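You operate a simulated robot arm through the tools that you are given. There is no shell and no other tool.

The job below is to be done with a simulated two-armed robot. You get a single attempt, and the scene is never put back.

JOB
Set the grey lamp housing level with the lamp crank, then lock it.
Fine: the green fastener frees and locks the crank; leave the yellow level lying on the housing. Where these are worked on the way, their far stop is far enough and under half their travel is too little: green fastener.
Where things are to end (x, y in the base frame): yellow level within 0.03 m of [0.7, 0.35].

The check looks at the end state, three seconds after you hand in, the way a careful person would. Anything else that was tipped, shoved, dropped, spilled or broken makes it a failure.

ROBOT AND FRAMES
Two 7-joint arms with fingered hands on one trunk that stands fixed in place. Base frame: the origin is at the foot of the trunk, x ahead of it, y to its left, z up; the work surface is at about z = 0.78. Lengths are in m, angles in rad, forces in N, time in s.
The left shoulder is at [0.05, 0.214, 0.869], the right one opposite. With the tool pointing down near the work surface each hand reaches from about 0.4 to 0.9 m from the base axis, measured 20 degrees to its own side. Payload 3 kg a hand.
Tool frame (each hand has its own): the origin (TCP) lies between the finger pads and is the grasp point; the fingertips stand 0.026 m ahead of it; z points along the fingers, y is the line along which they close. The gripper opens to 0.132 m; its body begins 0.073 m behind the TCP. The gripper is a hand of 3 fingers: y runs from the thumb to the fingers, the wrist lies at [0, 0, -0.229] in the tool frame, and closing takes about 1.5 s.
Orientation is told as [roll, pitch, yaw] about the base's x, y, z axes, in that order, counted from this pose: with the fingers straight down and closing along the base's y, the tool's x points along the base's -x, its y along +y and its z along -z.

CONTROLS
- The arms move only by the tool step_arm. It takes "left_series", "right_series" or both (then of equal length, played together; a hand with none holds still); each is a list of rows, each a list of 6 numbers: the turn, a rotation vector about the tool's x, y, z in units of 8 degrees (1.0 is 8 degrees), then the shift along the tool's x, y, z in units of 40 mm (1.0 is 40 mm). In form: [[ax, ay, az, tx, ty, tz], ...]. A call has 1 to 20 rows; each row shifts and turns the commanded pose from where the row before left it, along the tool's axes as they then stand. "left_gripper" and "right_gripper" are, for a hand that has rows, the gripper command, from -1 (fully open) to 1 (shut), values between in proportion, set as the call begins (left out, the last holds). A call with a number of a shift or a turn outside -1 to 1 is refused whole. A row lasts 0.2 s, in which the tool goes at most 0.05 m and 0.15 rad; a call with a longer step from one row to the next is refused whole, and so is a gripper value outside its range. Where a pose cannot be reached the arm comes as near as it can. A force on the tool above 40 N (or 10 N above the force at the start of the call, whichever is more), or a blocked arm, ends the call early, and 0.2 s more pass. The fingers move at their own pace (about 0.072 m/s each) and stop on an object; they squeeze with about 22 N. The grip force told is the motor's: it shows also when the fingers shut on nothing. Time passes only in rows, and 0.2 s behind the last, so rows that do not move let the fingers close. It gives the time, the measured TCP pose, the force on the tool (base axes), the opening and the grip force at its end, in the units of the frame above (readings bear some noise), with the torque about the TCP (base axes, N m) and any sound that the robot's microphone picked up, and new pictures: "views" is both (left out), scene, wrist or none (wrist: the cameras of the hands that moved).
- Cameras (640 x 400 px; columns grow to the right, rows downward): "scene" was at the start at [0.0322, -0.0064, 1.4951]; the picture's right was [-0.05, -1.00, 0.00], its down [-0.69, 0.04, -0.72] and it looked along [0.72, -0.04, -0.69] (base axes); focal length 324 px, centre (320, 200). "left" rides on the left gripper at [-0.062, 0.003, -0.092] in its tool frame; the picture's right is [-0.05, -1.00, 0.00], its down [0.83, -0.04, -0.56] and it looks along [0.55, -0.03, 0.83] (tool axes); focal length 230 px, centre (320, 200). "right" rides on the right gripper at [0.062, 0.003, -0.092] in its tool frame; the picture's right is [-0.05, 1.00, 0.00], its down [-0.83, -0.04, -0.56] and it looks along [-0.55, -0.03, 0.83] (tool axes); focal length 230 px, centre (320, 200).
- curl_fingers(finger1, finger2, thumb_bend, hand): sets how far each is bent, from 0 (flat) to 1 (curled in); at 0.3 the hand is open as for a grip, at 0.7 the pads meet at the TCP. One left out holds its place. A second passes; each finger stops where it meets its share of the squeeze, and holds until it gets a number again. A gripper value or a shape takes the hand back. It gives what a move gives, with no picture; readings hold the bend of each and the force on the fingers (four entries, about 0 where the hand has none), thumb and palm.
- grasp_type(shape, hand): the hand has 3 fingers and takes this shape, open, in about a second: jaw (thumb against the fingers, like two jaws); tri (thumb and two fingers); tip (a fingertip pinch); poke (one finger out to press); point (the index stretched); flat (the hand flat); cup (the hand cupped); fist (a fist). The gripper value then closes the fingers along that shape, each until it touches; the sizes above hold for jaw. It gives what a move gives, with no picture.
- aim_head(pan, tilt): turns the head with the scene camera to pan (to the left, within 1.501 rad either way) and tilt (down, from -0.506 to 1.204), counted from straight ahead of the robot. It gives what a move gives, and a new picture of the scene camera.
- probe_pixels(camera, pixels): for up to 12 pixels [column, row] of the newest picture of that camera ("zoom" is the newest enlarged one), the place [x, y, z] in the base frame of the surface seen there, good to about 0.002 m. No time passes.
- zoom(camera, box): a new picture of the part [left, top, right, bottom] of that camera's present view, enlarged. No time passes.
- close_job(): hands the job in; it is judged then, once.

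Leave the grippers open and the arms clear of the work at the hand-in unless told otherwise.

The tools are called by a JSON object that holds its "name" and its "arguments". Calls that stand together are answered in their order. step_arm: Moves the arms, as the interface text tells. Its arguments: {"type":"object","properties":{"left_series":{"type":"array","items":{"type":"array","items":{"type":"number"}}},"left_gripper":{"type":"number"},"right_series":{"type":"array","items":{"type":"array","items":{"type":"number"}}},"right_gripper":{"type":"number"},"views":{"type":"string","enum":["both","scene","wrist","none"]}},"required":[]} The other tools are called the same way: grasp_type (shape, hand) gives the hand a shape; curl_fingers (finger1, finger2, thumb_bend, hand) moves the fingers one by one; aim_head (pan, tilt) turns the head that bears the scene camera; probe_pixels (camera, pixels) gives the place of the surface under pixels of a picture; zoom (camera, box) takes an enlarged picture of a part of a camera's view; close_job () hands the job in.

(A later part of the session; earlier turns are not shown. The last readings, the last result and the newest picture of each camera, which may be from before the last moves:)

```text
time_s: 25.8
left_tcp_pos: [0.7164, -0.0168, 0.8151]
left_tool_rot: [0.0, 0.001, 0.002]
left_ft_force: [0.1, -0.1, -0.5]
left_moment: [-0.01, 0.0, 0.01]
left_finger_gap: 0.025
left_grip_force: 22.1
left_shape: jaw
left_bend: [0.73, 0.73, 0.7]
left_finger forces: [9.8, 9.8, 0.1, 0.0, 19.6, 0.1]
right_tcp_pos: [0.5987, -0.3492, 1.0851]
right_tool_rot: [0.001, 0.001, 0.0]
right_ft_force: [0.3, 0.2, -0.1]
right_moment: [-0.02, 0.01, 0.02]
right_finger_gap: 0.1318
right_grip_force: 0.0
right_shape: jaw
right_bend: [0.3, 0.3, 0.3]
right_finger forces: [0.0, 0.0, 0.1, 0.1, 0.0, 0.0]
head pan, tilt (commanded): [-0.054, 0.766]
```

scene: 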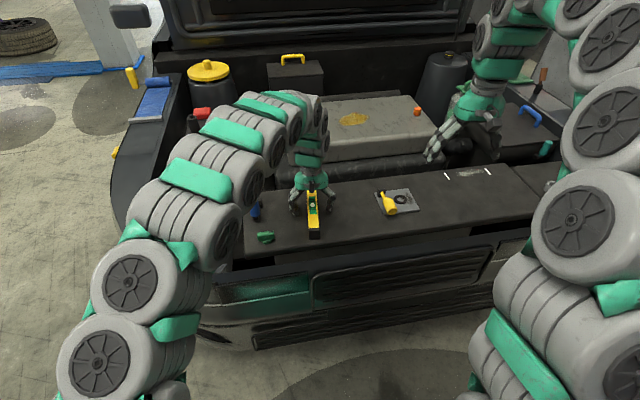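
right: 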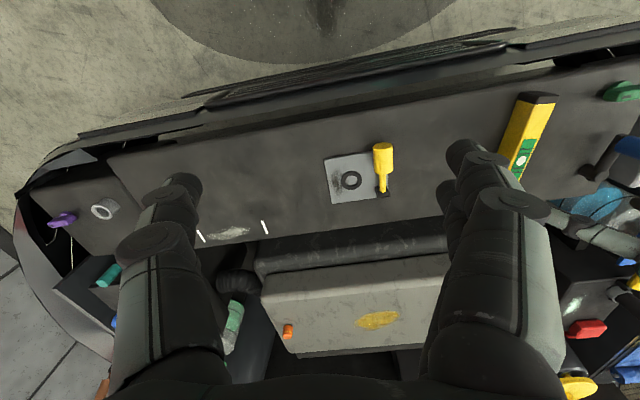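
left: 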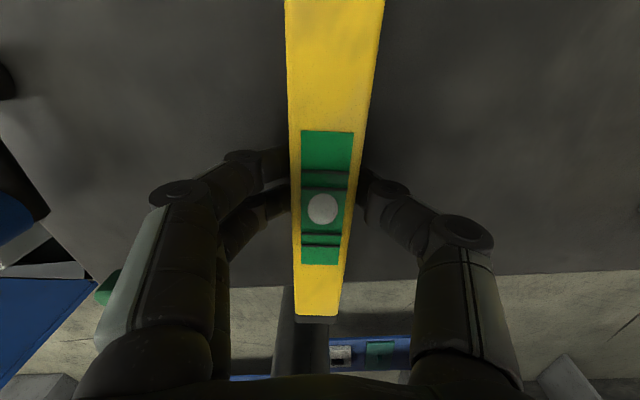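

The level is gripped by the left hand (gap 0.025, 22 N). I lift it 0.145 m, then carry it over the crank to above the housing centre at (0.703,0.35).

{"name": "step_arm", "arguments": {"left_series": [[0, 0, 0, 0, 0, -0.7], [0, 0, 0, 0, 0, -0.9], [0, 0, 0, 0, 0, -1.0], [0, 0, 0, 0, 0, -1.0], [0, 0, 0, 0.03, 0.834, 0], [0, 0, 0, 0.03, 0.834, 0], [0, 0, 0, 0.03, 0.834, 0], [0, 0, 0, 0.03, 0.834, 0], [0, 0, 0, 0.03, 0.834, 0], [0, 0, 0, 0.03, 0.834, 0], [0, 0, 0, 0.03, 0.834, 0], [0, 0, 0, 0.03, 0.834, 0], [0, 0, 0, 0.03, 0.834, 0], [0, 0, 0, 0.03, 0.834, 0], [0, 0, 0, 0.03, 0.834, 0]], "views": "both"}}

```text
time_s: 29.0
left_tcp_pos: [0.6996, 0.3504, 0.9602]
left_tool_rot: [-0.002, -0.001, 0.001]
left_ft_force: [-0.6, 0.5, -0.7]
left_moment: [0.01, 0.0, -0.01]
left_finger_gap: 0.0248
left_grip_force: 21.9
left_shape: jaw
left_bend: [0.73, 0.73, 0.7]
left_finger forces: [9.9, 9.9, 0.1, 0.0, 19.7, 0.0]
right_tcp_pos: [0.5987, -0.349, 1.0842]
right_tool_rot: [-0.002, 0.001, 0.0]
right_ft_force: [-1.1, 0.2, -0.4]
right_moment: [-0.01, -0.01, -0.01]
right_finger_gap: 0.132
right_grip_force: 0.0
right_shape: jaw
right_bend: [0.3, 0.3, 0.3]
right_finger forces: [0.1, 0.1, 0.0, 0.0, 0.1, 0.1]
head pan, tilt (commanded): [-0.054, 0.766]
```

scene: 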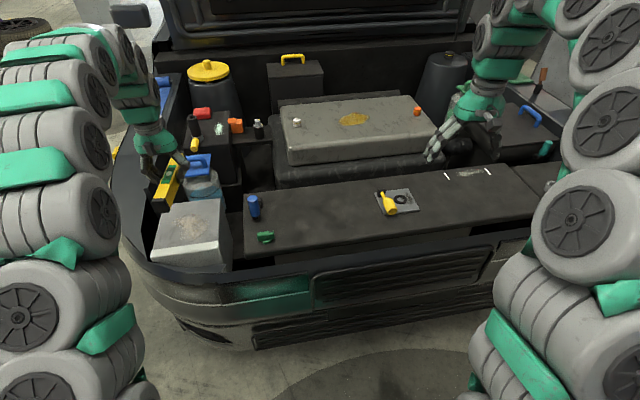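
left: 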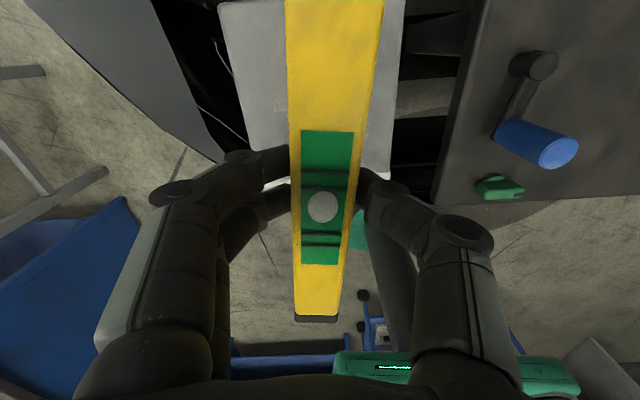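

The level is above the housing at (0.700,0.350). I lower it to about 0.82, just above the expected contact.

{"name": "step_arm", "arguments": {"left_series": [[0, 0, 0, -0.1, 0, 0.7], [0, 0, 0, 0, 0, 0.7], [0, 0, 0, 0, 0, 0.7], [0, 0, 0, 0, 0, 0.7], [0, 0, 0, 0, 0, 0.5], [0, 0, 0, 0, 0, 0.2], [0, 0, 0, 0, 0, 0]], "views": "both"}}

```text
time_s: 30.6
left_tcp_pos: [0.7041, 0.3486, 0.8195]
left_tool_rot: [0.0, -0.002, 0.002]
left_ft_force: [0.4, -0.1, -1.8]
left_moment: [-0.03, 0.0, 0.01]
left_finger_gap: 0.0247
left_grip_force: 21.8
left_shape: jaw
left_bend: [0.73, 0.73, 0.7]
left_finger forces: [10.0, 10.0, 0.0, 0.0, 19.9, 0.2]
right_tcp_pos: [0.5987, -0.3493, 1.084]
right_tool_rot: [0.0, 0.001, 0.001]
right_ft_force: [-0.3, -0.3, -0.5]
right_moment: [0.0, 0.0, 0.02]
right_finger_gap: 0.132
right_grip_force: 0.1
right_shape: jaw
right_bend: [0.3, 0.3, 0.3]
right_finger forces: [0.1, 0.1, 0.0, 0.0, 0.1, 0.1]
head pan, tilt (commanded): [-0.054, 0.766]
```

scene: 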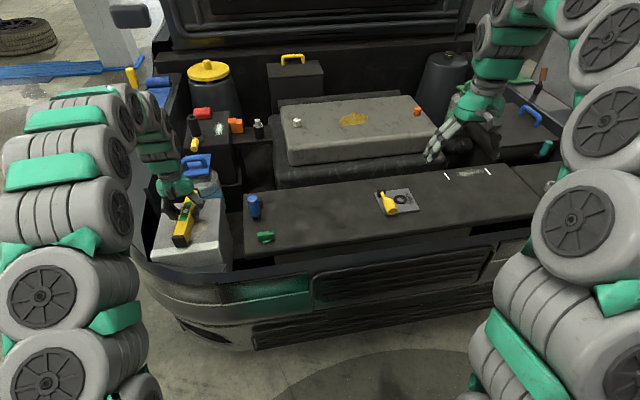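
left: 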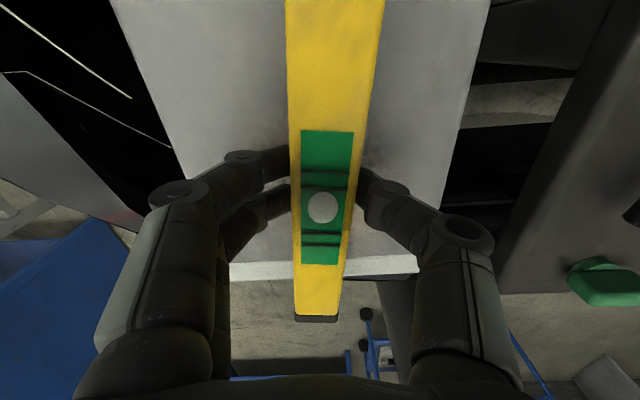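

There is no contact yet at 0.8195. I lower in 2 mm steps and watch the force.

{"name": "step_arm", "arguments": {"left_series": [[0, 0, 0, 0, 0, 0.05], [0, 0, 0, 0, 0, 0.05], [0, 0, 0, 0, 0, 0]], "views": "none"}}

```text
time_s: 31.4
left_tcp_pos: [0.7038, 0.3494, 0.8162]
left_tool_rot: [-0.001, -0.001, 0.003]
left_ft_force: [-0.1, 0.0, -1.2]
left_moment: [-0.02, 0.01, 0.01]
left_finger_gap: 0.0246
left_grip_force: 21.8
left_shape: jaw
left_bend: [0.73, 0.73, 0.7]
left_finger forces: [9.8, 10.0, 0.1, 0.0, 19.9, 0.0]
right_tcp_pos: [0.5987, -0.3493, 1.0836]
right_tool_rot: [-0.001, 0.0, -0.001]
right_ft_force: [0.0, 0.3, 0.3]
right_moment: [0.0, 0.01, 0.01]
right_finger_gap: 0.1318
right_grip_force: 0.1
right_shape: jaw
right_bend: [0.3, 0.3, 0.3]
right_finger forces: [0.1, 0.0, 0.1, 0.0, 0.1, 0.0]
head pan, tilt (commanded): [-0.054, 0.766]
```

Still only the level's weight shows (about -1.2 N). I go down 4 mm more.

{"name": "step_arm", "arguments": {"left_series": [[0, 0, 0, 0, 0, 0.05], [0, 0, 0, 0, 0, 0.05], [0, 0, 0, 0, 0, 0]], "views": "none"}}

```text
time_s: 32.2
left_tcp_pos: [0.7041, 0.3489, 0.8097]
left_tool_rot: [0.001, 0.0, 0.001]
left_ft_force: [0.0, -0.1, -1.4]
left_moment: [-0.01, -0.01, -0.03]
left_finger_gap: 0.0249
left_grip_force: 21.3
left_shape: jaw
left_bend: [0.73, 0.73, 0.7]
left_finger forces: [9.8, 10.1, 0.0, 0.0, 20.0, 0.0]
right_tcp_pos: [0.5996, -0.3487, 1.0851]
right_tool_rot: [-0.001, -0.001, 0.001]
right_ft_force: [0.3, -0.5, 0.6]
right_moment: [-0.03, -0.02, -0.03]
right_finger_gap: 0.1318
right_grip_force: 0.1
right_shape: jaw
right_bend: [0.3, 0.3, 0.3]
right_finger forces: [0.0, 0.1, 0.0, 0.1, 0.0, 0.0]
head pan, tilt (commanded): [-0.054, 0.766]
```

There is no contact yet at about 0.811, which is where I expected it. I go down 2 mm more in 1 mm rows.

{"name": "step_arm", "arguments": {"left_series": [[0, 0, 0, 0, 0, 0.025], [0, 0, 0, 0, 0, 0.025], [0, 0, 0, 0, 0, 0]], "views": "wrist"}}

```text
time_s: 33.0
left_tcp_pos: [0.7046, 0.3501, 0.8086]
left_tool_rot: [-0.001, 0.001, 0.001]
left_ft_force: [0.2, -1.0, 1.8]
left_moment: [0.03, 0.07, 0.01]
left_finger_gap: 0.0248
left_grip_force: 22.1
left_shape: jaw
left_bend: [0.73, 0.73, 0.7]
left_finger forces: [9.8, 10.1, 0.0, 0.0, 21.0, 0.0]
right_tcp_pos: [0.5998, -0.3501, 1.0844]
right_tool_rot: [-0.001, -0.001, -0.001]
right_ft_force: [0.1, -0.3, -0.5]
right_moment: [-0.03, 0.01, 0.03]
right_finger_gap: 0.1319
right_grip_force: 0.0
right_shape: jaw
right_bend: [0.3, 0.3, 0.3]
right_finger forces: [0.0, 0.0, 0.1, 0.0, 0.1, 0.0]
head pan, tilt (commanded): [-0.054, 0.766]
```

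left: 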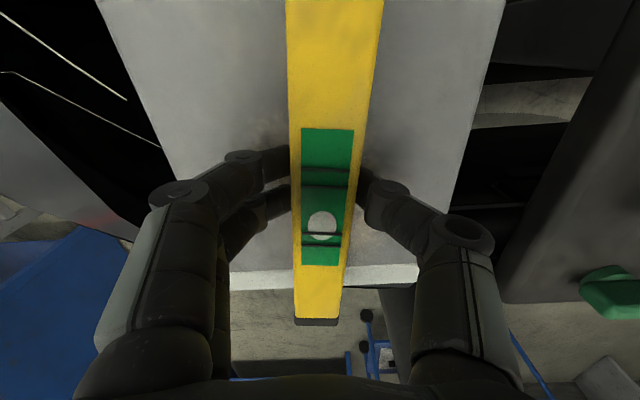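

Contact shows: force z went from -1.4 to +1.8 N. The bubble also moved toward the near end of the level, so the near (robot) side of the housing is high. I release the level, opening to about 0.08 m, then wait.

{"name": "step_arm", "arguments": {"left_series": [[0, 0, 0, 0, 0, 0], [0, 0, 0, 0, 0, 0], [0, 0, 0, 0, 0, 0], [0, 0, 0, 0, 0, 0], [0, 0, 0, 0, 0, 0]], "left_gripper": -0.2, "views": "both"}}

```text
time_s: 34.2
left_tcp_pos: [0.7037, 0.3488, 0.8083]
left_tool_rot: [-0.001, -0.001, 0.001]
left_ft_force: [0.5, 0.5, 0.7]
left_moment: [0.03, -0.02, -0.02]
left_finger_gap: 0.0788
left_grip_force: 0.0
left_shape: jaw
left_bend: [0.71, 0.71, 0.71]
left_finger forces: [0.0, 0.0, 0.0, 0.1, 0.1, 0.0]
right_tcp_pos: [0.5986, -0.3491, 1.0851]
right_tool_rot: [0.0, 0.0, 0.0]
right_ft_force: [0.7, 0.0, 0.0]
right_moment: [-0.03, 0.0, 0.0]
right_finger_gap: 0.132
right_grip_force: 0.0
right_shape: jaw
right_bend: [0.3, 0.3, 0.3]
right_finger forces: [0.0, 0.1, 0.1, 0.1, 0.0, 0.0]
head pan, tilt (commanded): [-0.054, 0.766]
```

scene: 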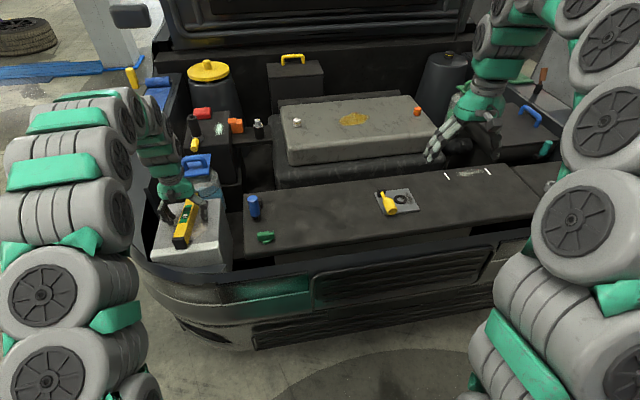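
left: 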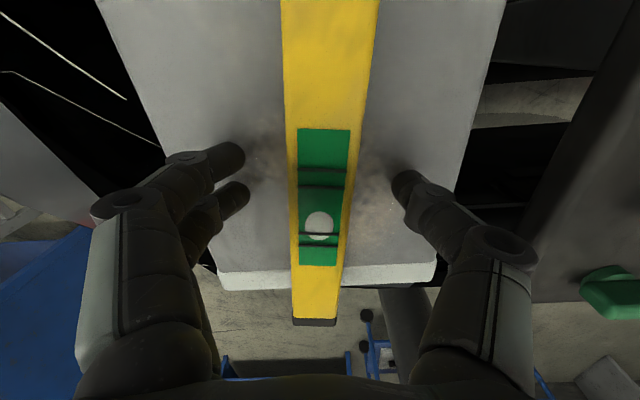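

The level rests free on the housing with its bubble displaced toward the near end. I raise the left hand straight up 0.2 m to clear it and look.

{"name": "step_arm", "arguments": {"left_series": [[0, 0, 0, 0, 0, -0.3], [0, 0, 0, 0, 0, -0.6], [0, 0, 0, 0, 0, -0.9], [0, 0, 0, 0, 0, -0.9], [0, 0, 0, 0, 0, -0.9], [0, 0, 0, 0, 0, -0.9]], "views": "both"}}

```text
time_s: 35.6
left_tcp_pos: [0.7046, 0.3453, 0.9893]
left_tool_rot: [0.001, 0.0, 0.002]
left_ft_force: [-0.1, 0.5, 0.4]
left_moment: [0.0, -0.04, 0.03]
left_finger_gap: 0.0789
left_grip_force: 0.0
left_shape: jaw
left_bend: [0.71, 0.71, 0.71]
left_finger forces: [0.1, 0.0, 0.0, 0.0, 0.1, 0.1]
right_tcp_pos: [0.5999, -0.3497, 1.0838]
right_tool_rot: [0.001, 0.0, -0.001]
right_ft_force: [-0.2, 1.4, 0.2]
right_moment: [0.0, -0.01, -0.01]
right_finger_gap: 0.1317
right_grip_force: 0.0
right_shape: jaw
right_bend: [0.3, 0.3, 0.3]
right_finger forces: [0.0, 0.0, 0.0, 0.1, 0.1, 0.0]
head pan, tilt (commanded): [-0.054, 0.766]
```

scene: 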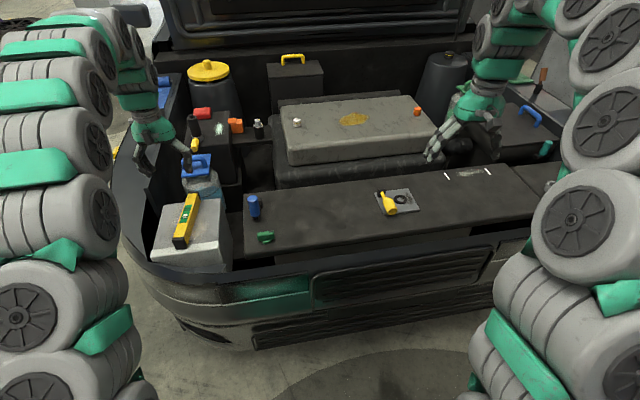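
left: 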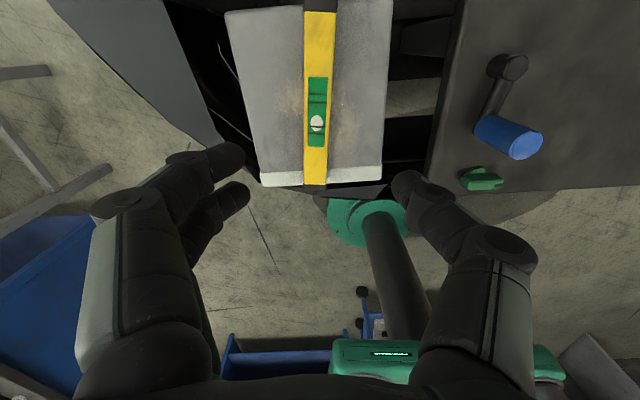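

The level is lying along x on the housing. I zoom on the vial from both cameras and probe the level's place.

{"name": "zoom", "arguments": {"camera": "left", "box": [270, 60, 370, 160]}}

{"name": "probe_pixels", "arguments": {"camera": "left", "pixels": [[318, 110], [306, 20], [334, 20], [305, 178], [327, 178], [321, 14], [316, 186], [250, 20], [370, 20], [270, 170], [360, 165]]}}

{"name": "zoom", "arguments": {"camera": "scene", "box": [165, 185, 213, 255]}}

```text
4.00 times, centred on (320, 110) of left
```

zoom: 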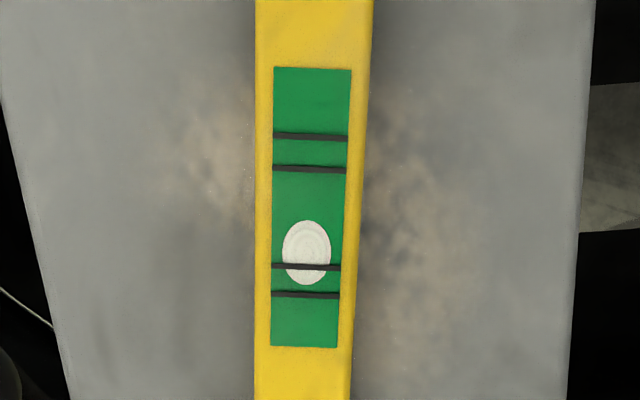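

```text
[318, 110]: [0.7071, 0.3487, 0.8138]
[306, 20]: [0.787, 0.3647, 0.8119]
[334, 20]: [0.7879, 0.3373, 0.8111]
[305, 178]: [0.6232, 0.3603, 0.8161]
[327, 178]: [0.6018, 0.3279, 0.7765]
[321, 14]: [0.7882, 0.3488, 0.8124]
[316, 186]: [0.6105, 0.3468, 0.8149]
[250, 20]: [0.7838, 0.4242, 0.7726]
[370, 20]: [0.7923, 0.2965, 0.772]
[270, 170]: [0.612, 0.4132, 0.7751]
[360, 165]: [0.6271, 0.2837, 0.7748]
```

```text
5.71 times, centred on (189, 220) of scene
```

zoom: 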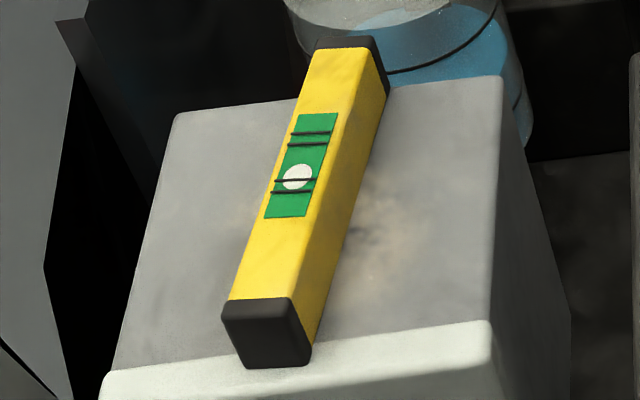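

The level's centre is at about (0.70,0.347), within tolerance, and the bubble touches the near lines, so the near side is high by about 0.02 rad. Next is the green fastener near (482,180) in the left view; I zoom on it and the crank.

{"name": "zoom", "arguments": {"camera": "left", "box": [450, 155, 514, 195]}}

{"name": "probe_pixels", "arguments": {"camera": "left", "pixels": [[462, 184], [502, 184], [465, 172], [490, 170], [497, 178], [480, 180], [470, 188], [495, 188]]}}

{"name": "zoom", "arguments": {"camera": "left", "box": [450, 40, 560, 170]}}

```text
10.00 times, centred on (482, 175) of left
```

zoom: 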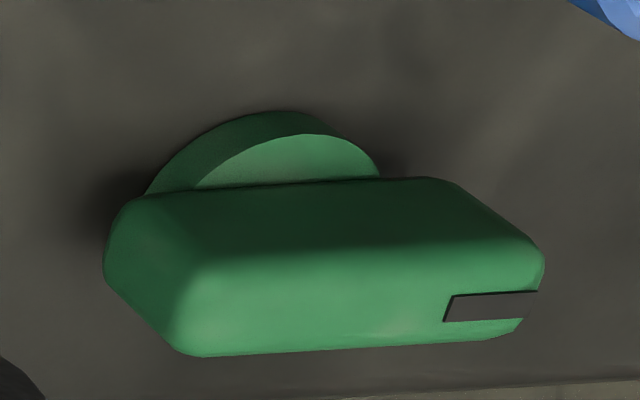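

```text
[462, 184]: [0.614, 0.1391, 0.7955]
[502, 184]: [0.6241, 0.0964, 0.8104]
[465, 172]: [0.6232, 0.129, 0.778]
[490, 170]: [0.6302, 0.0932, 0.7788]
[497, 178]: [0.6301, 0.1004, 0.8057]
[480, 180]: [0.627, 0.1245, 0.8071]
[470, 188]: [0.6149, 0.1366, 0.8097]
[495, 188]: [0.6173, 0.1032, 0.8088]
```

```text
3.08 times, centred on (505, 105) of left
```

zoom: 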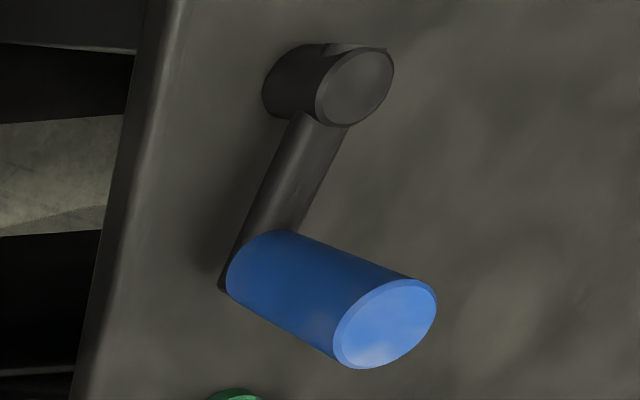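

I move the left hand so its camera sits close above the fastener for an accurate look before gripping it.

{"name": "step_arm", "arguments": {"left_series": [[0, 0, 0, -0.109, -0.82, 0], [0, 0, 0, -0.109, -0.82, 0], [0, 0, 0, -0.109, -0.82, 0], [0, 0, 0, -0.109, -0.82, 0], [0, 0, 0, -0.109, -0.82, 0], [0, 0, 0, -0.109, -0.82, 0], [0, 0, 0, -0.109, -0.82, 0.2]], "views": "both"}}

{"name": "zoom", "arguments": {"camera": "left", "box": [220, 120, 420, 245]}}

```text
time_s: 37.2
left_tcp_pos: [0.7331, 0.1176, 0.9814]
left_tool_rot: [0.001, 0.0, 0.004]
left_ft_force: [0.2, -0.2, -1.2]
left_moment: [0.01, 0.03, 0.04]
left_finger_gap: 0.0787
left_grip_force: 0.0
left_shape: jaw
left_bend: [0.71, 0.71, 0.71]
left_finger forces: [0.0, 0.0, 0.0, 0.0, 0.0, 0.0]
right_tcp_pos: [0.5989, -0.3488, 1.0828]
right_tool_rot: [-0.001, -0.001, 0.0]
right_ft_force: [0.3, -0.3, -0.6]
right_moment: [0.01, -0.02, 0.01]
right_finger_gap: 0.132
right_grip_force: 0.1
right_shape: jaw
right_bend: [0.3, 0.3, 0.3]
right_finger forces: [0.0, 0.0, 0.0, 0.1, 0.0, 0.0]
head pan, tilt (commanded): [-0.054, 0.766]
```

scene: 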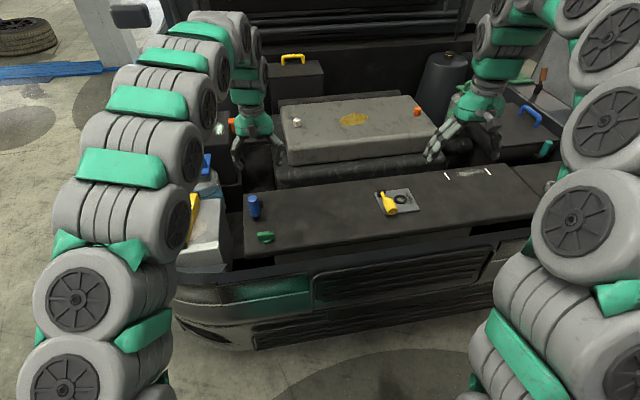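
left: 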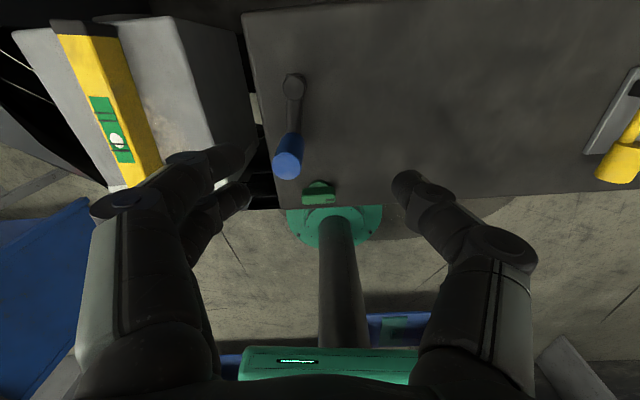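

```text
3.20 times, centred on (320, 182) of left
```

zoom: 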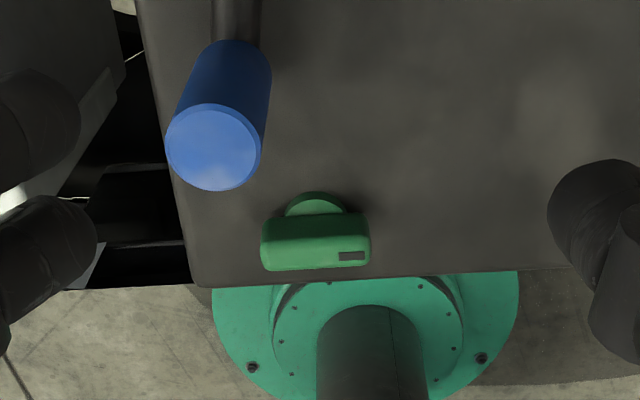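

I probe the top face of the green bar at its corners and the base disc in this zoomed picture.

{"name": "probe_pixels", "arguments": {"camera": "zoom", "pixels": [[265, 247], [315, 245], [365, 241], [268, 266], [315, 266], [366, 261], [318, 200], [290, 208], [345, 206], [315, 225], [353, 256], [316, 255]]}}

```text
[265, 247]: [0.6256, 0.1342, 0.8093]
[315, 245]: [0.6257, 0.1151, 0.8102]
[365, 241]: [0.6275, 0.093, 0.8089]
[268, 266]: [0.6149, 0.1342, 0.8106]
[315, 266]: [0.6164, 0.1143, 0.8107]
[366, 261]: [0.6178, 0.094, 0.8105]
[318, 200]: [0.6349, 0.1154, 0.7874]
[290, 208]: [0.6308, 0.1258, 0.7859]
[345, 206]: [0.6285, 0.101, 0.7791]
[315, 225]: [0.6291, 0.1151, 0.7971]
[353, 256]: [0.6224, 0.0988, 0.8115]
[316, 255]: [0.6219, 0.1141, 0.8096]
```

The bar's top face is centred at about (0.6215,0.1145), 0.044 long near y with axis yaw of about +0.06, 0.018 thick, and z 0.787–0.8105. I turn the left hand by +93° so it closes across the bar with the thumb on the crank side, staying high at z≈0.98.

{"name": "step_arm", "arguments": {"left_series": [[0, 0, -0.896, 0, 0, 0], [0, 0, -0.896, 0, 0, 0], [0, 0, -0.896, 0, 0, 0], [0, 0, -0.896, 0, 0, 0], [0, 0, -0.896, 0, 0, 0], [0, 0, -0.896, 0, 0, 0], [0, 0, -0.896, 0, 0, 0], [0, 0, -0.896, 0, 0, 0], [0, 0, -0.896, 0, 0, 0], [0, 0, -0.896, 0, 0, 0], [0, 0, -0.896, 0, 0, 0], [0, 0, -0.896, 0, 0, 0], [0, 0, -0.896, 0, 0, 0]], "left_gripper": 0.3, "views": "both"}}

```text
time_s: 40.2
left_tcp_pos: [0.7324, 0.159, 0.9788]
left_tool_rot: [-0.008, 0.002, 1.67]
left_ft_force: [-0.7, -1.5, 0.9]
left_moment: [0.11, -0.01, -0.01]
left_finger_gap: 0.0463
left_grip_force: 0.1
left_shape: jaw
left_bend: [0.73, 0.73, 0.7]
left_finger forces: [0.0, 0.0, 0.0, 0.0, 0.1, 0.0]
left hand out of reach, approached as far as the arm can: row 11, 13
right_tcp_pos: [0.6003, -0.3493, 1.0833]
right_tool_rot: [0.0, 0.001, 0.0]
right_ft_force: [0.2, -0.8, -0.3]
right_moment: [0.04, 0.01, 0.01]
right_finger_gap: 0.132
right_grip_force: 0.1
right_shape: jaw
right_bend: [0.3, 0.3, 0.3]
right_finger forces: [0.0, 0.0, 0.0, 0.0, 0.0, 0.0]
head pan, tilt (commanded): [-0.054, 0.766]
stopped in row 13 (left hand): the arm was blocked; the commanded pose is now the measured one
```

scene: 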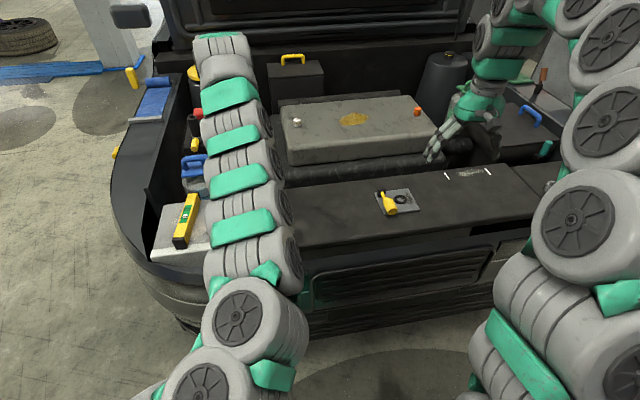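
left: 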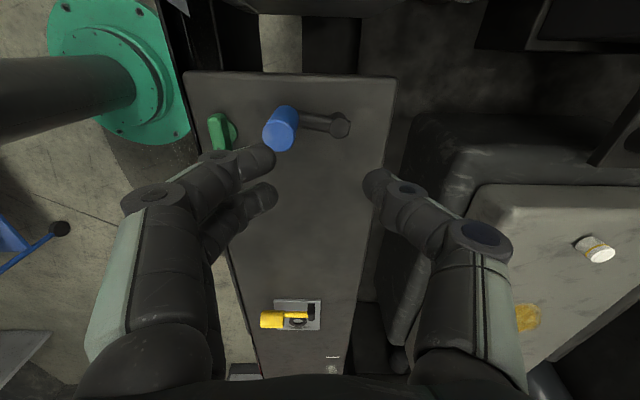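

The arm hit a limit at about yaw 1.63 here and stopped at (0.732,0.159), yaw 1.67; nothing was touched. I back the yaw off to about 1.57 and move nearer to the fastener, staying high.

{"name": "step_arm", "arguments": {"left_series": [[0, 0, 0.72, 0, 0, 0], [0, 0, 0, 0.278, 0.7, 0], [0, 0, 0, 0.278, 0.7, 0], [0, 0, 0, 0.278, 0.7, 0], [0, 0, 0, 0.278, 0.7, 0]], "views": "both"}}

```text
time_s: 41.4
left_tcp_pos: [0.6768, 0.1152, 0.9929]
left_tool_rot: [-0.006, -0.002, 1.566]
left_ft_force: [0.0, 0.1, 0.0]
left_moment: [0.0, -0.01, 0.0]
left_finger_gap: 0.0462
left_grip_force: 0.0
left_shape: jaw
left_bend: [0.73, 0.73, 0.7]
left_finger forces: [0.0, 0.1, 0.0, 0.0, 0.0, 0.0]
left hand out of reach, approached as far as the arm can: row 3, 4, 5
right_tcp_pos: [0.5997, -0.3482, 1.0835]
right_tool_rot: [0.0, 0.0, -0.002]
right_ft_force: [-0.2, 0.4, 0.0]
right_moment: [-0.03, -0.03, 0.01]
right_finger_gap: 0.1317
right_grip_force: 0.1
right_shape: jaw
right_bend: [0.3, 0.3, 0.3]
right_finger forces: [0.1, 0.0, 0.0, 0.1, 0.0, 0.0]
head pan, tilt (commanded): [-0.054, 0.766]
```

scene: 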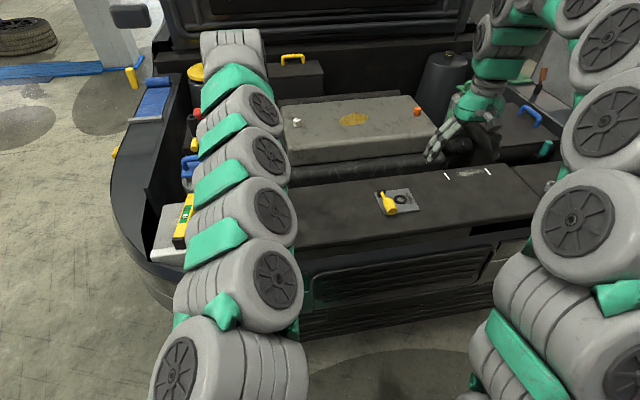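
left: 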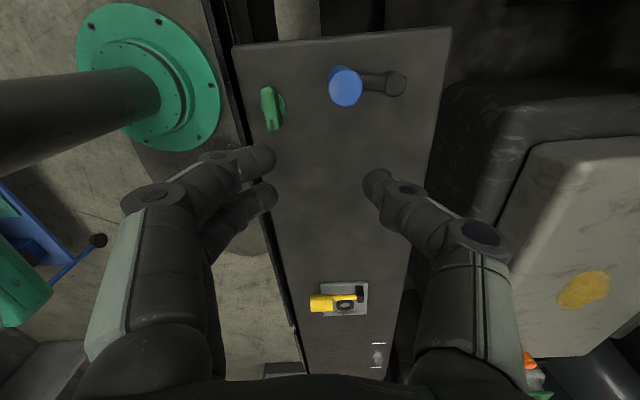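

At this yaw the left arm cannot come in to x=0.62; it stalled at 0.677. I turn the hand back to yaw 0 and will then try the opposite yaw (-1.5).

{"name": "step_arm", "arguments": {"left_series": [[0, 0, 0.935, 0, 0, 0], [0, 0, 0.935, 0, 0, 0], [0, 0, 0.935, 0, 0, 0], [0, 0, 0.935, 0, 0, 0], [0, 0, 0.935, 0, 0, 0], [0, 0, 0.935, 0, 0, 0], [0, 0, 0.935, 0, 0, 0], [0, 0, 0.935, 0, 0, 0], [0, 0, 0.935, 0, 0, 0], [0, 0, 0.935, 0, 0, 0], [0, 0, 0.935, 0, 0, 0], [0, 0, 0.935, 0, 0, 0]], "views": "none"}}

```text
time_s: 44.0
left_tcp_pos: [0.6742, 0.1168, 0.9931]
left_tool_rot: [0.002, -0.007, -0.001]
left_ft_force: [1.5, 0.9, 0.3]
left_moment: [0.02, 0.0, 0.0]
left_finger_gap: 0.0463
left_grip_force: 0.1
left_shape: jaw
left_bend: [0.73, 0.73, 0.7]
left_finger forces: [0.0, 0.0, 0.0, 0.1, 0.0, 0.0]
right_tcp_pos: [0.5987, -0.3492, 1.0833]
right_tool_rot: [0.001, 0.0, -0.002]
right_ft_force: [0.8, -0.3, -0.3]
right_moment: [-0.01, 0.0, 0.0]
right_finger_gap: 0.132
right_grip_force: 0.1
right_shape: jaw
right_bend: [0.3, 0.3, 0.3]
right_finger forces: [0.0, 0.0, 0.1, 0.0, 0.0, 0.0]
head pan, tilt (commanded): [-0.054, 0.766]
```

I'm at yaw 0 again at (0.674,0.117). I move above the fastener and turn toward yaw -1.5, watching for reach warnings.

{"name": "step_arm", "arguments": {"left_series": [[0, 0, 0, 0.65, -0.03, 0.4], [0, 0, 0, 0.65, -0.03, 0.4], [0, 0, 0.9, 0, 0, 0], [0, 0, 0.9, 0, 0, 0], [0, 0, 0.9, 0, 0, 0], [0, 0, 0.9, 0, 0, 0], [0, 0, 0.9, 0, 0, 0], [0, 0, 0.9, 0, 0, 0], [0, 0, 0.9, 0, 0, 0], [0, 0, 0.9, 0, 0, 0], [0, 0, 0.9, 0, 0, 0], [0, 0, 0.9, 0, 0, 0], [0, 0, 0.9, 0, 0, 0], [0, 0, 0.9, 0, 0, 0]], "views": "both"}}

```text
time_s: 47.0
left_tcp_pos: [0.6228, 0.113, 0.9602]
left_tool_rot: [0.005, 0.001, -1.507]
left_ft_force: [0.4, 0.9, -1.0]
left_moment: [-0.03, 0.01, 0.01]
left_finger_gap: 0.0462
left_grip_force: 0.0
left_shape: jaw
left_bend: [0.73, 0.73, 0.7]
left_finger forces: [0.1, 0.0, 0.0, 0.0, 0.0, 0.0]
right_tcp_pos: [0.6, -0.3499, 1.0838]
right_tool_rot: [0.001, -0.001, -0.004]
right_ft_force: [0.9, 0.4, -0.6]
right_moment: [0.04, -0.04, 0.0]
right_finger_gap: 0.132
right_grip_force: 0.0
right_shape: jaw
right_bend: [0.3, 0.3, 0.3]
right_finger forces: [0.1, 0.0, 0.0, 0.1, 0.0, 0.1]
head pan, tilt (commanded): [-0.054, 0.766]
```

scene: 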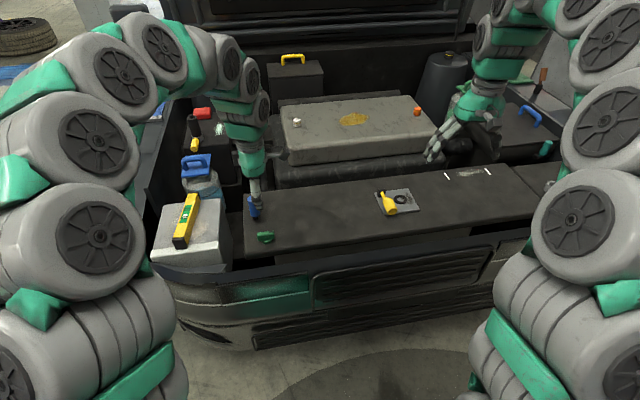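
left: 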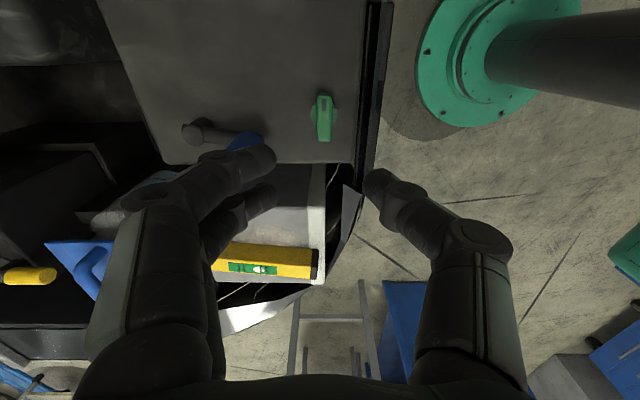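

Yaw -1.507 works right above the fastener at (0.623,0.113,0.960). Now the two fingers are on the crank side, so I must check clearance to the blue knob; I probe finger surface points and the knob in the left picture.

{"name": "probe_pixels", "arguments": {"camera": "left", "pixels": [[265, 160], [240, 160], [210, 170], [150, 195], [125, 200], [268, 197], [235, 205], [205, 235], [130, 260], [245, 140], [375, 180], [440, 215]]}}

{"name": "zoom", "arguments": {"camera": "left", "box": [100, 80, 420, 280]}}

```text
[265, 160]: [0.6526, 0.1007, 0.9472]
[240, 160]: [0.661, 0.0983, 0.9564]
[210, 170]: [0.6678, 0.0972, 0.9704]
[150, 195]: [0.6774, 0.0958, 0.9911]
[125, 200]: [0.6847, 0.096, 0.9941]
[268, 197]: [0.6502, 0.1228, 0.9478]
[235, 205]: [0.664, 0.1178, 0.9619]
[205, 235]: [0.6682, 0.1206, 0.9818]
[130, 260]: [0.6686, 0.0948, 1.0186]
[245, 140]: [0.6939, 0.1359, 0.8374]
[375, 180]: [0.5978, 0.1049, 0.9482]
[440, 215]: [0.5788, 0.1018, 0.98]
```

```text
2.00 times, centred on (260, 180) of left
```

zoom: 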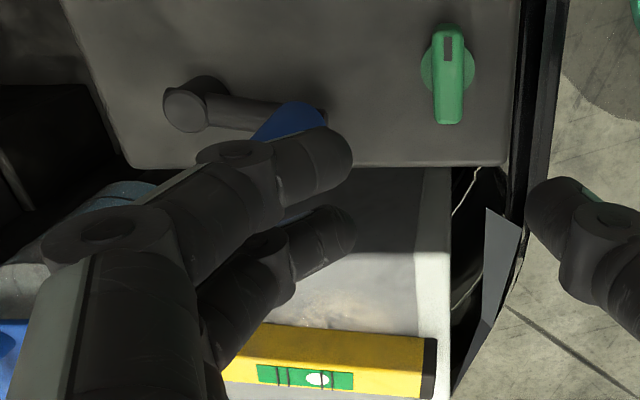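

The outer knuckle sits about 0.062 m from the grasp axis and 0.034 m above TCP. That is tight but clear of the knob if I bias the hand slightly toward -x/-y and close the gap a little to 0.04. I descend part way to z≈0.86 and check.

{"name": "step_arm", "arguments": {"left_series": [[0, 0, 0, -0.07, -0.11, 0], [0, 0, 0, 0, 0, 0.5], [0, 0, 0, 0, 0, 0.5], [0, 0, 0, 0, 0, 0.5], [0, 0, 0, 0, 0, 0.5], [0, 0, 0, 0, 0, 0.5], [0, 0, 0, 0, 0, 0]], "left_gripper": 0.4, "views": "both"}}

{"name": "zoom", "arguments": {"camera": "left", "box": [120, 80, 440, 280]}}

```text
time_s: 48.6
left_tcp_pos: [0.6199, 0.1092, 0.8596]
left_tool_rot: [0.006, 0.0, -1.506]
left_ft_force: [0.8, -0.2, 0.5]
left_moment: [-0.03, 0.0, 0.01]
left_finger_gap: 0.04
left_grip_force: 0.1
left_shape: jaw
left_bend: [0.73, 0.73, 0.7]
left_finger forces: [0.0, 0.0, 0.1, 0.0, 0.0, 0.0]
right_tcp_pos: [0.5988, -0.3487, 1.0842]
right_tool_rot: [0.001, 0.0, -0.001]
right_ft_force: [-0.6, -0.1, -0.2]
right_moment: [0.06, 0.0, 0.02]
right_finger_gap: 0.1322
right_grip_force: 0.1
right_shape: jaw
right_bend: [0.3, 0.3, 0.3]
right_finger forces: [0.0, 0.1, 0.1, 0.0, 0.1, 0.0]
head pan, tilt (commanded): [-0.054, 0.766]
```

scene: 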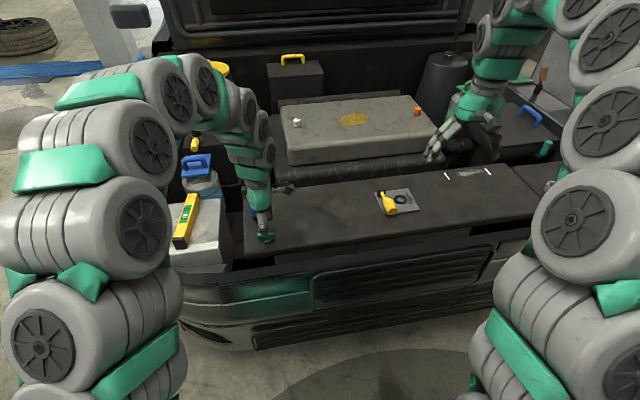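
left: 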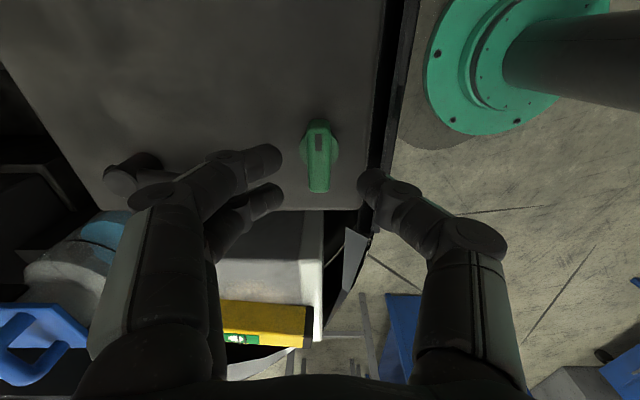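

```text
2.00 times, centred on (280, 180) of left
```

zoom: 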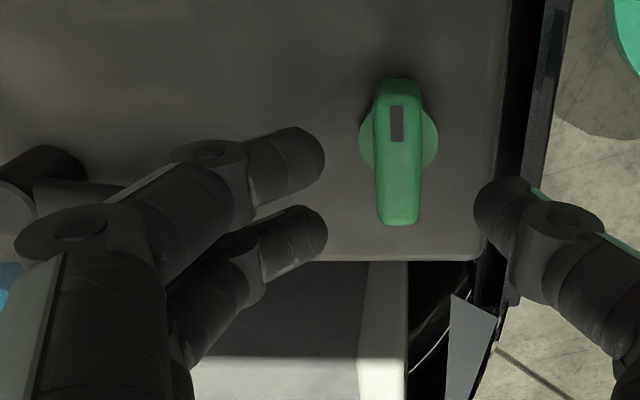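

Finger 2's outer side should be at y≈0.131, short of the knob's edge at about 0.1355, and the bar sits between thumb and fingers at (318,160). I descend the last 43 mm to TCP z≈0.816.

{"name": "step_arm", "arguments": {"left_series": [[0, 0, 0, 0, 0, 0.4], [0, 0, 0, 0, 0, 0.4], [0, 0, 0, 0, 0, 0.29], [0, 0, 0, 0, 0, 0]], "views": "both"}}

{"name": "zoom", "arguments": {"camera": "left", "box": [120, 100, 440, 300]}}

```text
time_s: 49.6
left_tcp_pos: [0.6203, 0.1112, 0.8163]
left_tool_rot: [0.008, -0.001, -1.506]
left_ft_force: [0.1, -0.1, 0.1]
left_moment: [-0.01, 0.02, 0.01]
left_finger_gap: 0.0398
left_grip_force: 0.1
left_shape: jaw
left_bend: [0.73, 0.73, 0.7]
left_finger forces: [0.0, 0.0, 0.0, 0.0, 0.1, 0.0]
right_tcp_pos: [0.5991, -0.349, 1.0831]
right_tool_rot: [0.001, -0.001, -0.003]
right_ft_force: [0.2, 0.3, 1.1]
right_moment: [-0.02, 0.01, 0.0]
right_finger_gap: 0.1317
right_grip_force: 0.1
right_shape: jaw
right_bend: [0.3, 0.3, 0.3]
right_finger forces: [0.0, 0.0, 0.0, 0.0, 0.0, 0.0]
head pan, tilt (commanded): [-0.054, 0.766]
```

scene: 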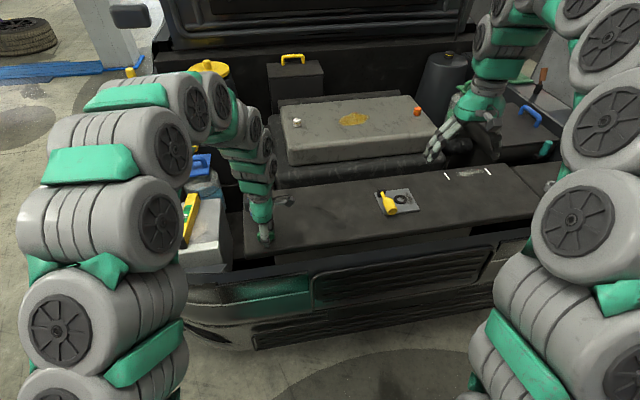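
left: 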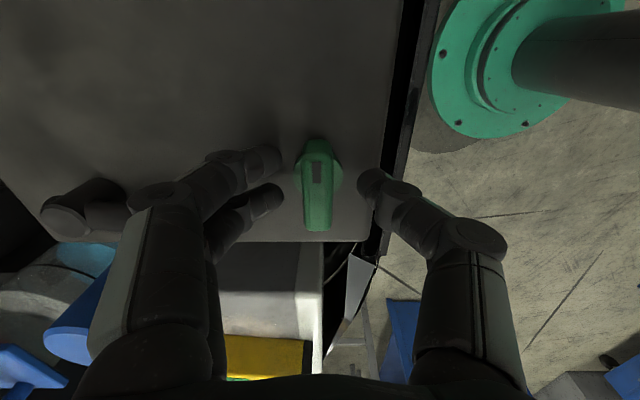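

```text
2.00 times, centred on (280, 200) of left
```

zoom: 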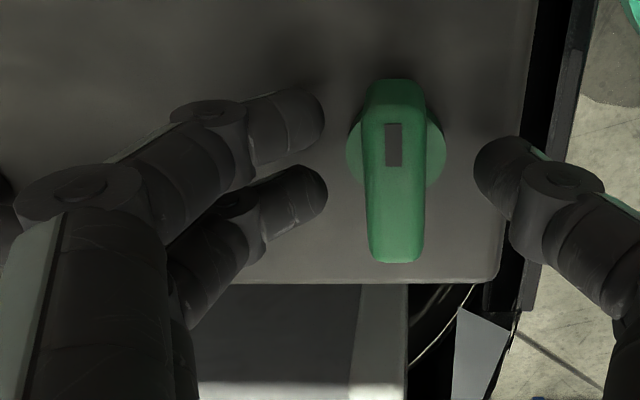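

The bar stands cleanly between the fingers (col ~280) and thumb (col ~358) with no contact. I close the left gripper on it.

{"name": "step_arm", "arguments": {"left_series": [[0, 0, 0, 0, 0, 0], [0, 0, 0, 0, 0, 0], [0, 0, 0, 0, 0, 0], [0, 0, 0, 0, 0, 0], [0, 0, 0, 0, 0, 0]], "left_gripper": 1, "views": "wrist"}}

```text
time_s: 50.8
left_tcp_pos: [0.619, 0.1115, 0.8161]
left_tool_rot: [0.007, -0.001, -1.507]
left_ft_force: [0.1, 0.1, -3.6]
left_moment: [0.03, -0.02, 0.04]
left_finger_gap: 0.0109
left_grip_force: 21.9
left_shape: jaw
left_bend: [0.72, 0.72, 0.7]
left_finger forces: [9.8, 9.9, 0.1, 0.0, 19.0, 0.0]
right_tcp_pos: [0.5987, -0.3496, 1.0848]
right_tool_rot: [0.0, -0.001, -0.001]
right_ft_force: [0.6, -0.4, -0.1]
right_moment: [-0.02, 0.0, 0.0]
right_finger_gap: 0.1318
right_grip_force: 0.1
right_shape: jaw
right_bend: [0.3, 0.3, 0.3]
right_finger forces: [0.1, 0.0, 0.0, 0.0, 0.0, 0.0]
head pan, tilt (commanded): [-0.054, 0.766]
```

left: 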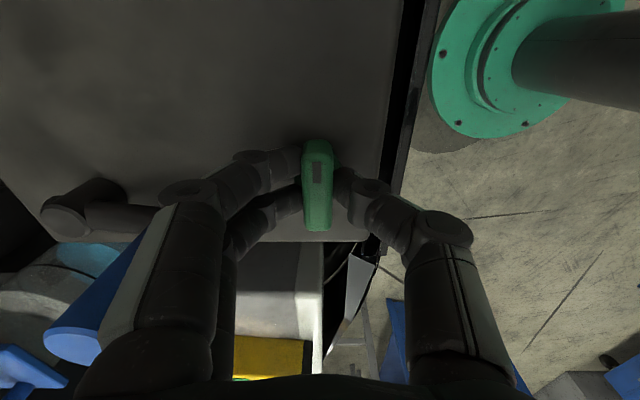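

The bar is gripped: 22 N, about 11 mm thick. I test the counter-clockwise direction (seen from above) with a small 8° twist and read the yaw and torque.

{"name": "step_arm", "arguments": {"left_series": [[0, 0, -0.5, -0.005, 0.005, 0], [0, 0, -0.5, -0.005, 0.005, 0], [0, 0, 0, 0, 0, 0]], "views": "wrist"}}

```text
time_s: 51.6
left_tcp_pos: [0.6204, 0.1106, 0.8168]
left_tool_rot: [0.005, 0.001, -1.366]
left_ft_force: [-0.8, 3.5, -2.1]
left_moment: [0.07, -0.02, -0.08]
left_finger_gap: 0.0109
left_grip_force: 22.6
left_shape: jaw
left_bend: [0.72, 0.72, 0.7]
left_finger forces: [9.6, 10.8, 0.0, 0.0, 20.1, 0.0]
right_tcp_pos: [0.5998, -0.3492, 1.0841]
right_tool_rot: [0.001, 0.001, 0.001]
right_ft_force: [0.5, 0.2, 0.3]
right_moment: [-0.01, 0.03, -0.02]
right_finger_gap: 0.1319
right_grip_force: 0.0
right_shape: jaw
right_bend: [0.3, 0.3, 0.3]
right_finger forces: [0.0, 0.0, 0.0, 0.0, 0.1, 0.1]
head pan, tilt (commanded): [-0.054, 0.766]
```

left: 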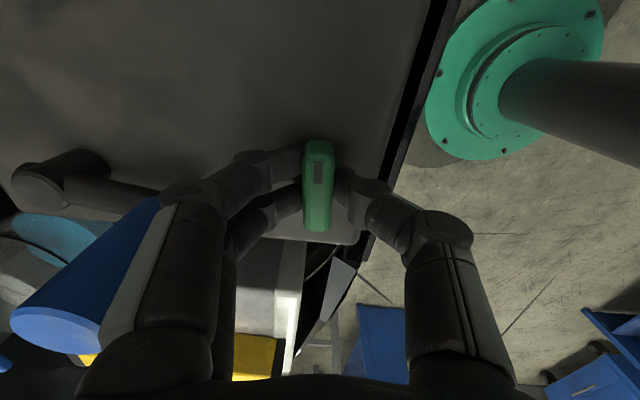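

The fastener turned with the hand: yaw -1.366 with only 0.08 N m. Counter-clockwise is free, so I go on 32° more in small rows, watching the torque.

{"name": "step_arm", "arguments": {"left_series": [[0, 0, -0.8, -0.007, 0.008, 0], [0, 0, -0.8, -0.007, 0.008, 0], [0, 0, -0.8, -0.007, 0.008, 0], [0, 0, -0.8, -0.007, 0.008, 0], [0, 0, -0.8, -0.007, 0.008, 0]], "views": "wrist"}}

```text
time_s: 52.8
left_tcp_pos: [0.6209, 0.1107, 0.8163]
left_tool_rot: [0.006, -0.002, -0.809]
left_ft_force: [-1.2, 12.5, -0.5]
left_moment: [0.25, -0.01, -0.08]
left_finger_gap: 0.0107
left_grip_force: 21.6
left_shape: jaw
left_bend: [0.72, 0.72, 0.7]
left_finger forces: [11.9, 13.2, 0.0, 0.0, 17.9, 0.0]
right_tcp_pos: [0.5989, -0.3481, 1.0843]
right_tool_rot: [0.001, 0.0, -0.001]
right_ft_force: [-0.5, -1.2, -0.1]
right_moment: [0.0, 0.0, 0.0]
right_finger_gap: 0.1318
right_grip_force: 0.0
right_shape: jaw
right_bend: [0.3, 0.3, 0.3]
right_finger forces: [0.0, 0.0, 0.1, 0.0, 0.0, 0.1]
head pan, tilt (commanded): [-0.054, 0.766]
```

left: 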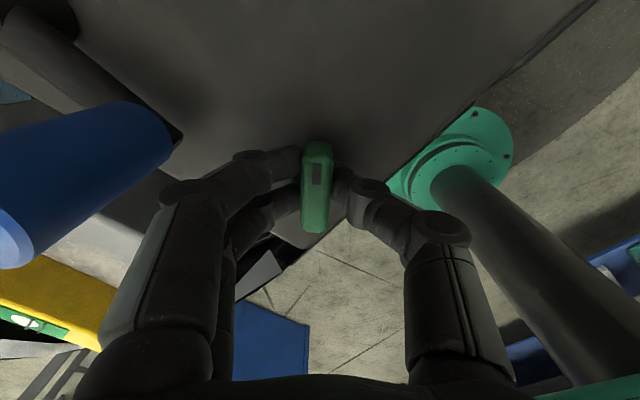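

It has turned to yaw -0.81 with low torque, but a side force of +12.5 N along y has built up, so my rotation centre is slightly off. I ease +y by about 2 mm and continue turning 26° more.

{"name": "step_arm", "arguments": {"left_series": [[0, 0, 0, 0.035, 0.035, 0], [0, 0, -0.8, -0.007, 0.008, 0], [0, 0, -0.8, -0.007, 0.008, 0], [0, 0, -0.8, -0.007, 0.008, 0], [0, 0, -0.8, -0.007, 0.008, 0]], "views": "wrist"}}

```text
time_s: 54.0
left_tcp_pos: [0.6223, 0.1105, 0.8171]
left_tool_rot: [0.002, -0.006, -0.36]
left_ft_force: [-8.9, 5.5, 4.1]
left_moment: [0.15, 0.14, -0.02]
left_finger_gap: 0.0108
left_grip_force: 22.5
left_shape: jaw
left_bend: [0.72, 0.72, 0.7]
left_finger forces: [10.7, 12.4, 0.0, 0.0, 20.9, 0.1]
right_tcp_pos: [0.599, -0.3488, 1.0836]
right_tool_rot: [0.0, 0.0, 0.001]
right_ft_force: [-0.6, -0.8, 0.1]
right_moment: [-0.01, -0.02, 0.03]
right_finger_gap: 0.1322
right_grip_force: 0.0
right_shape: jaw
right_bend: [0.3, 0.3, 0.3]
right_finger forces: [0.1, 0.0, 0.1, 0.1, 0.1, 0.0]
head pan, tilt (commanded): [-0.054, 0.766]
```

left: 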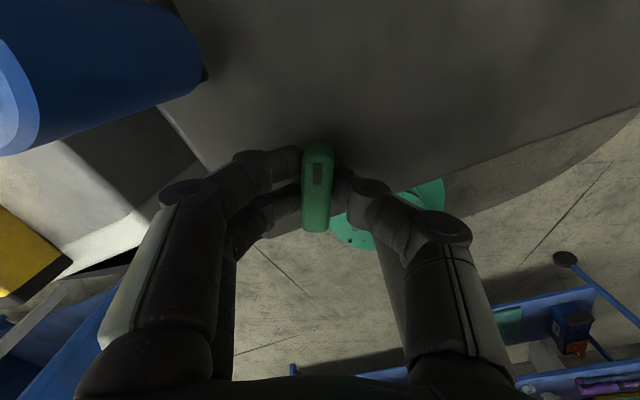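

Turned 66° so far (yaw -0.36), the bar still aligned in the hand, and the torque about vertical is tiny. I ease the side force and turn on without further arc shift.

{"name": "step_arm", "arguments": {"left_series": [[0, 0, -0.4, 0.044, 0.01, 0], [0, 0, -0.8, 0, 0, 0], [0, 0, -0.8, 0, 0, 0], [0, 0, 0, 0, 0, 0]], "views": "wrist"}}

```text
time_s: 55.0
left_tcp_pos: [0.6228, 0.1131, 0.8173]
left_tool_rot: [0.002, -0.007, -0.079]
left_ft_force: [8.7, 0.2, -5.8]
left_moment: [0.08, -0.15, -0.05]
left_finger_gap: 0.0107
left_grip_force: 21.8
left_shape: jaw
left_bend: [0.72, 0.72, 0.7]
left_finger forces: [10.0, 11.3, 0.0, 0.0, 20.2, 0.0]
right_tcp_pos: [0.5984, -0.3495, 1.0841]
right_tool_rot: [0.001, -0.001, -0.002]
right_ft_force: [-0.2, -0.7, -0.9]
right_moment: [-0.03, 0.0, 0.0]
right_finger_gap: 0.132
right_grip_force: 0.2
right_shape: jaw
right_bend: [0.3, 0.3, 0.3]
right_finger forces: [0.0, 0.1, 0.0, 0.1, 0.0, 0.0]
head pan, tilt (commanded): [-0.054, 0.766]
```

left: 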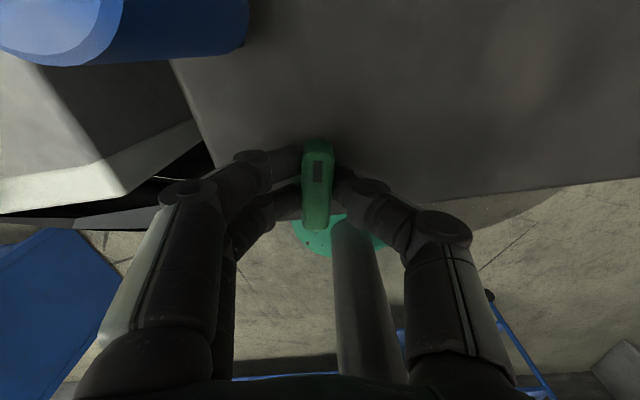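

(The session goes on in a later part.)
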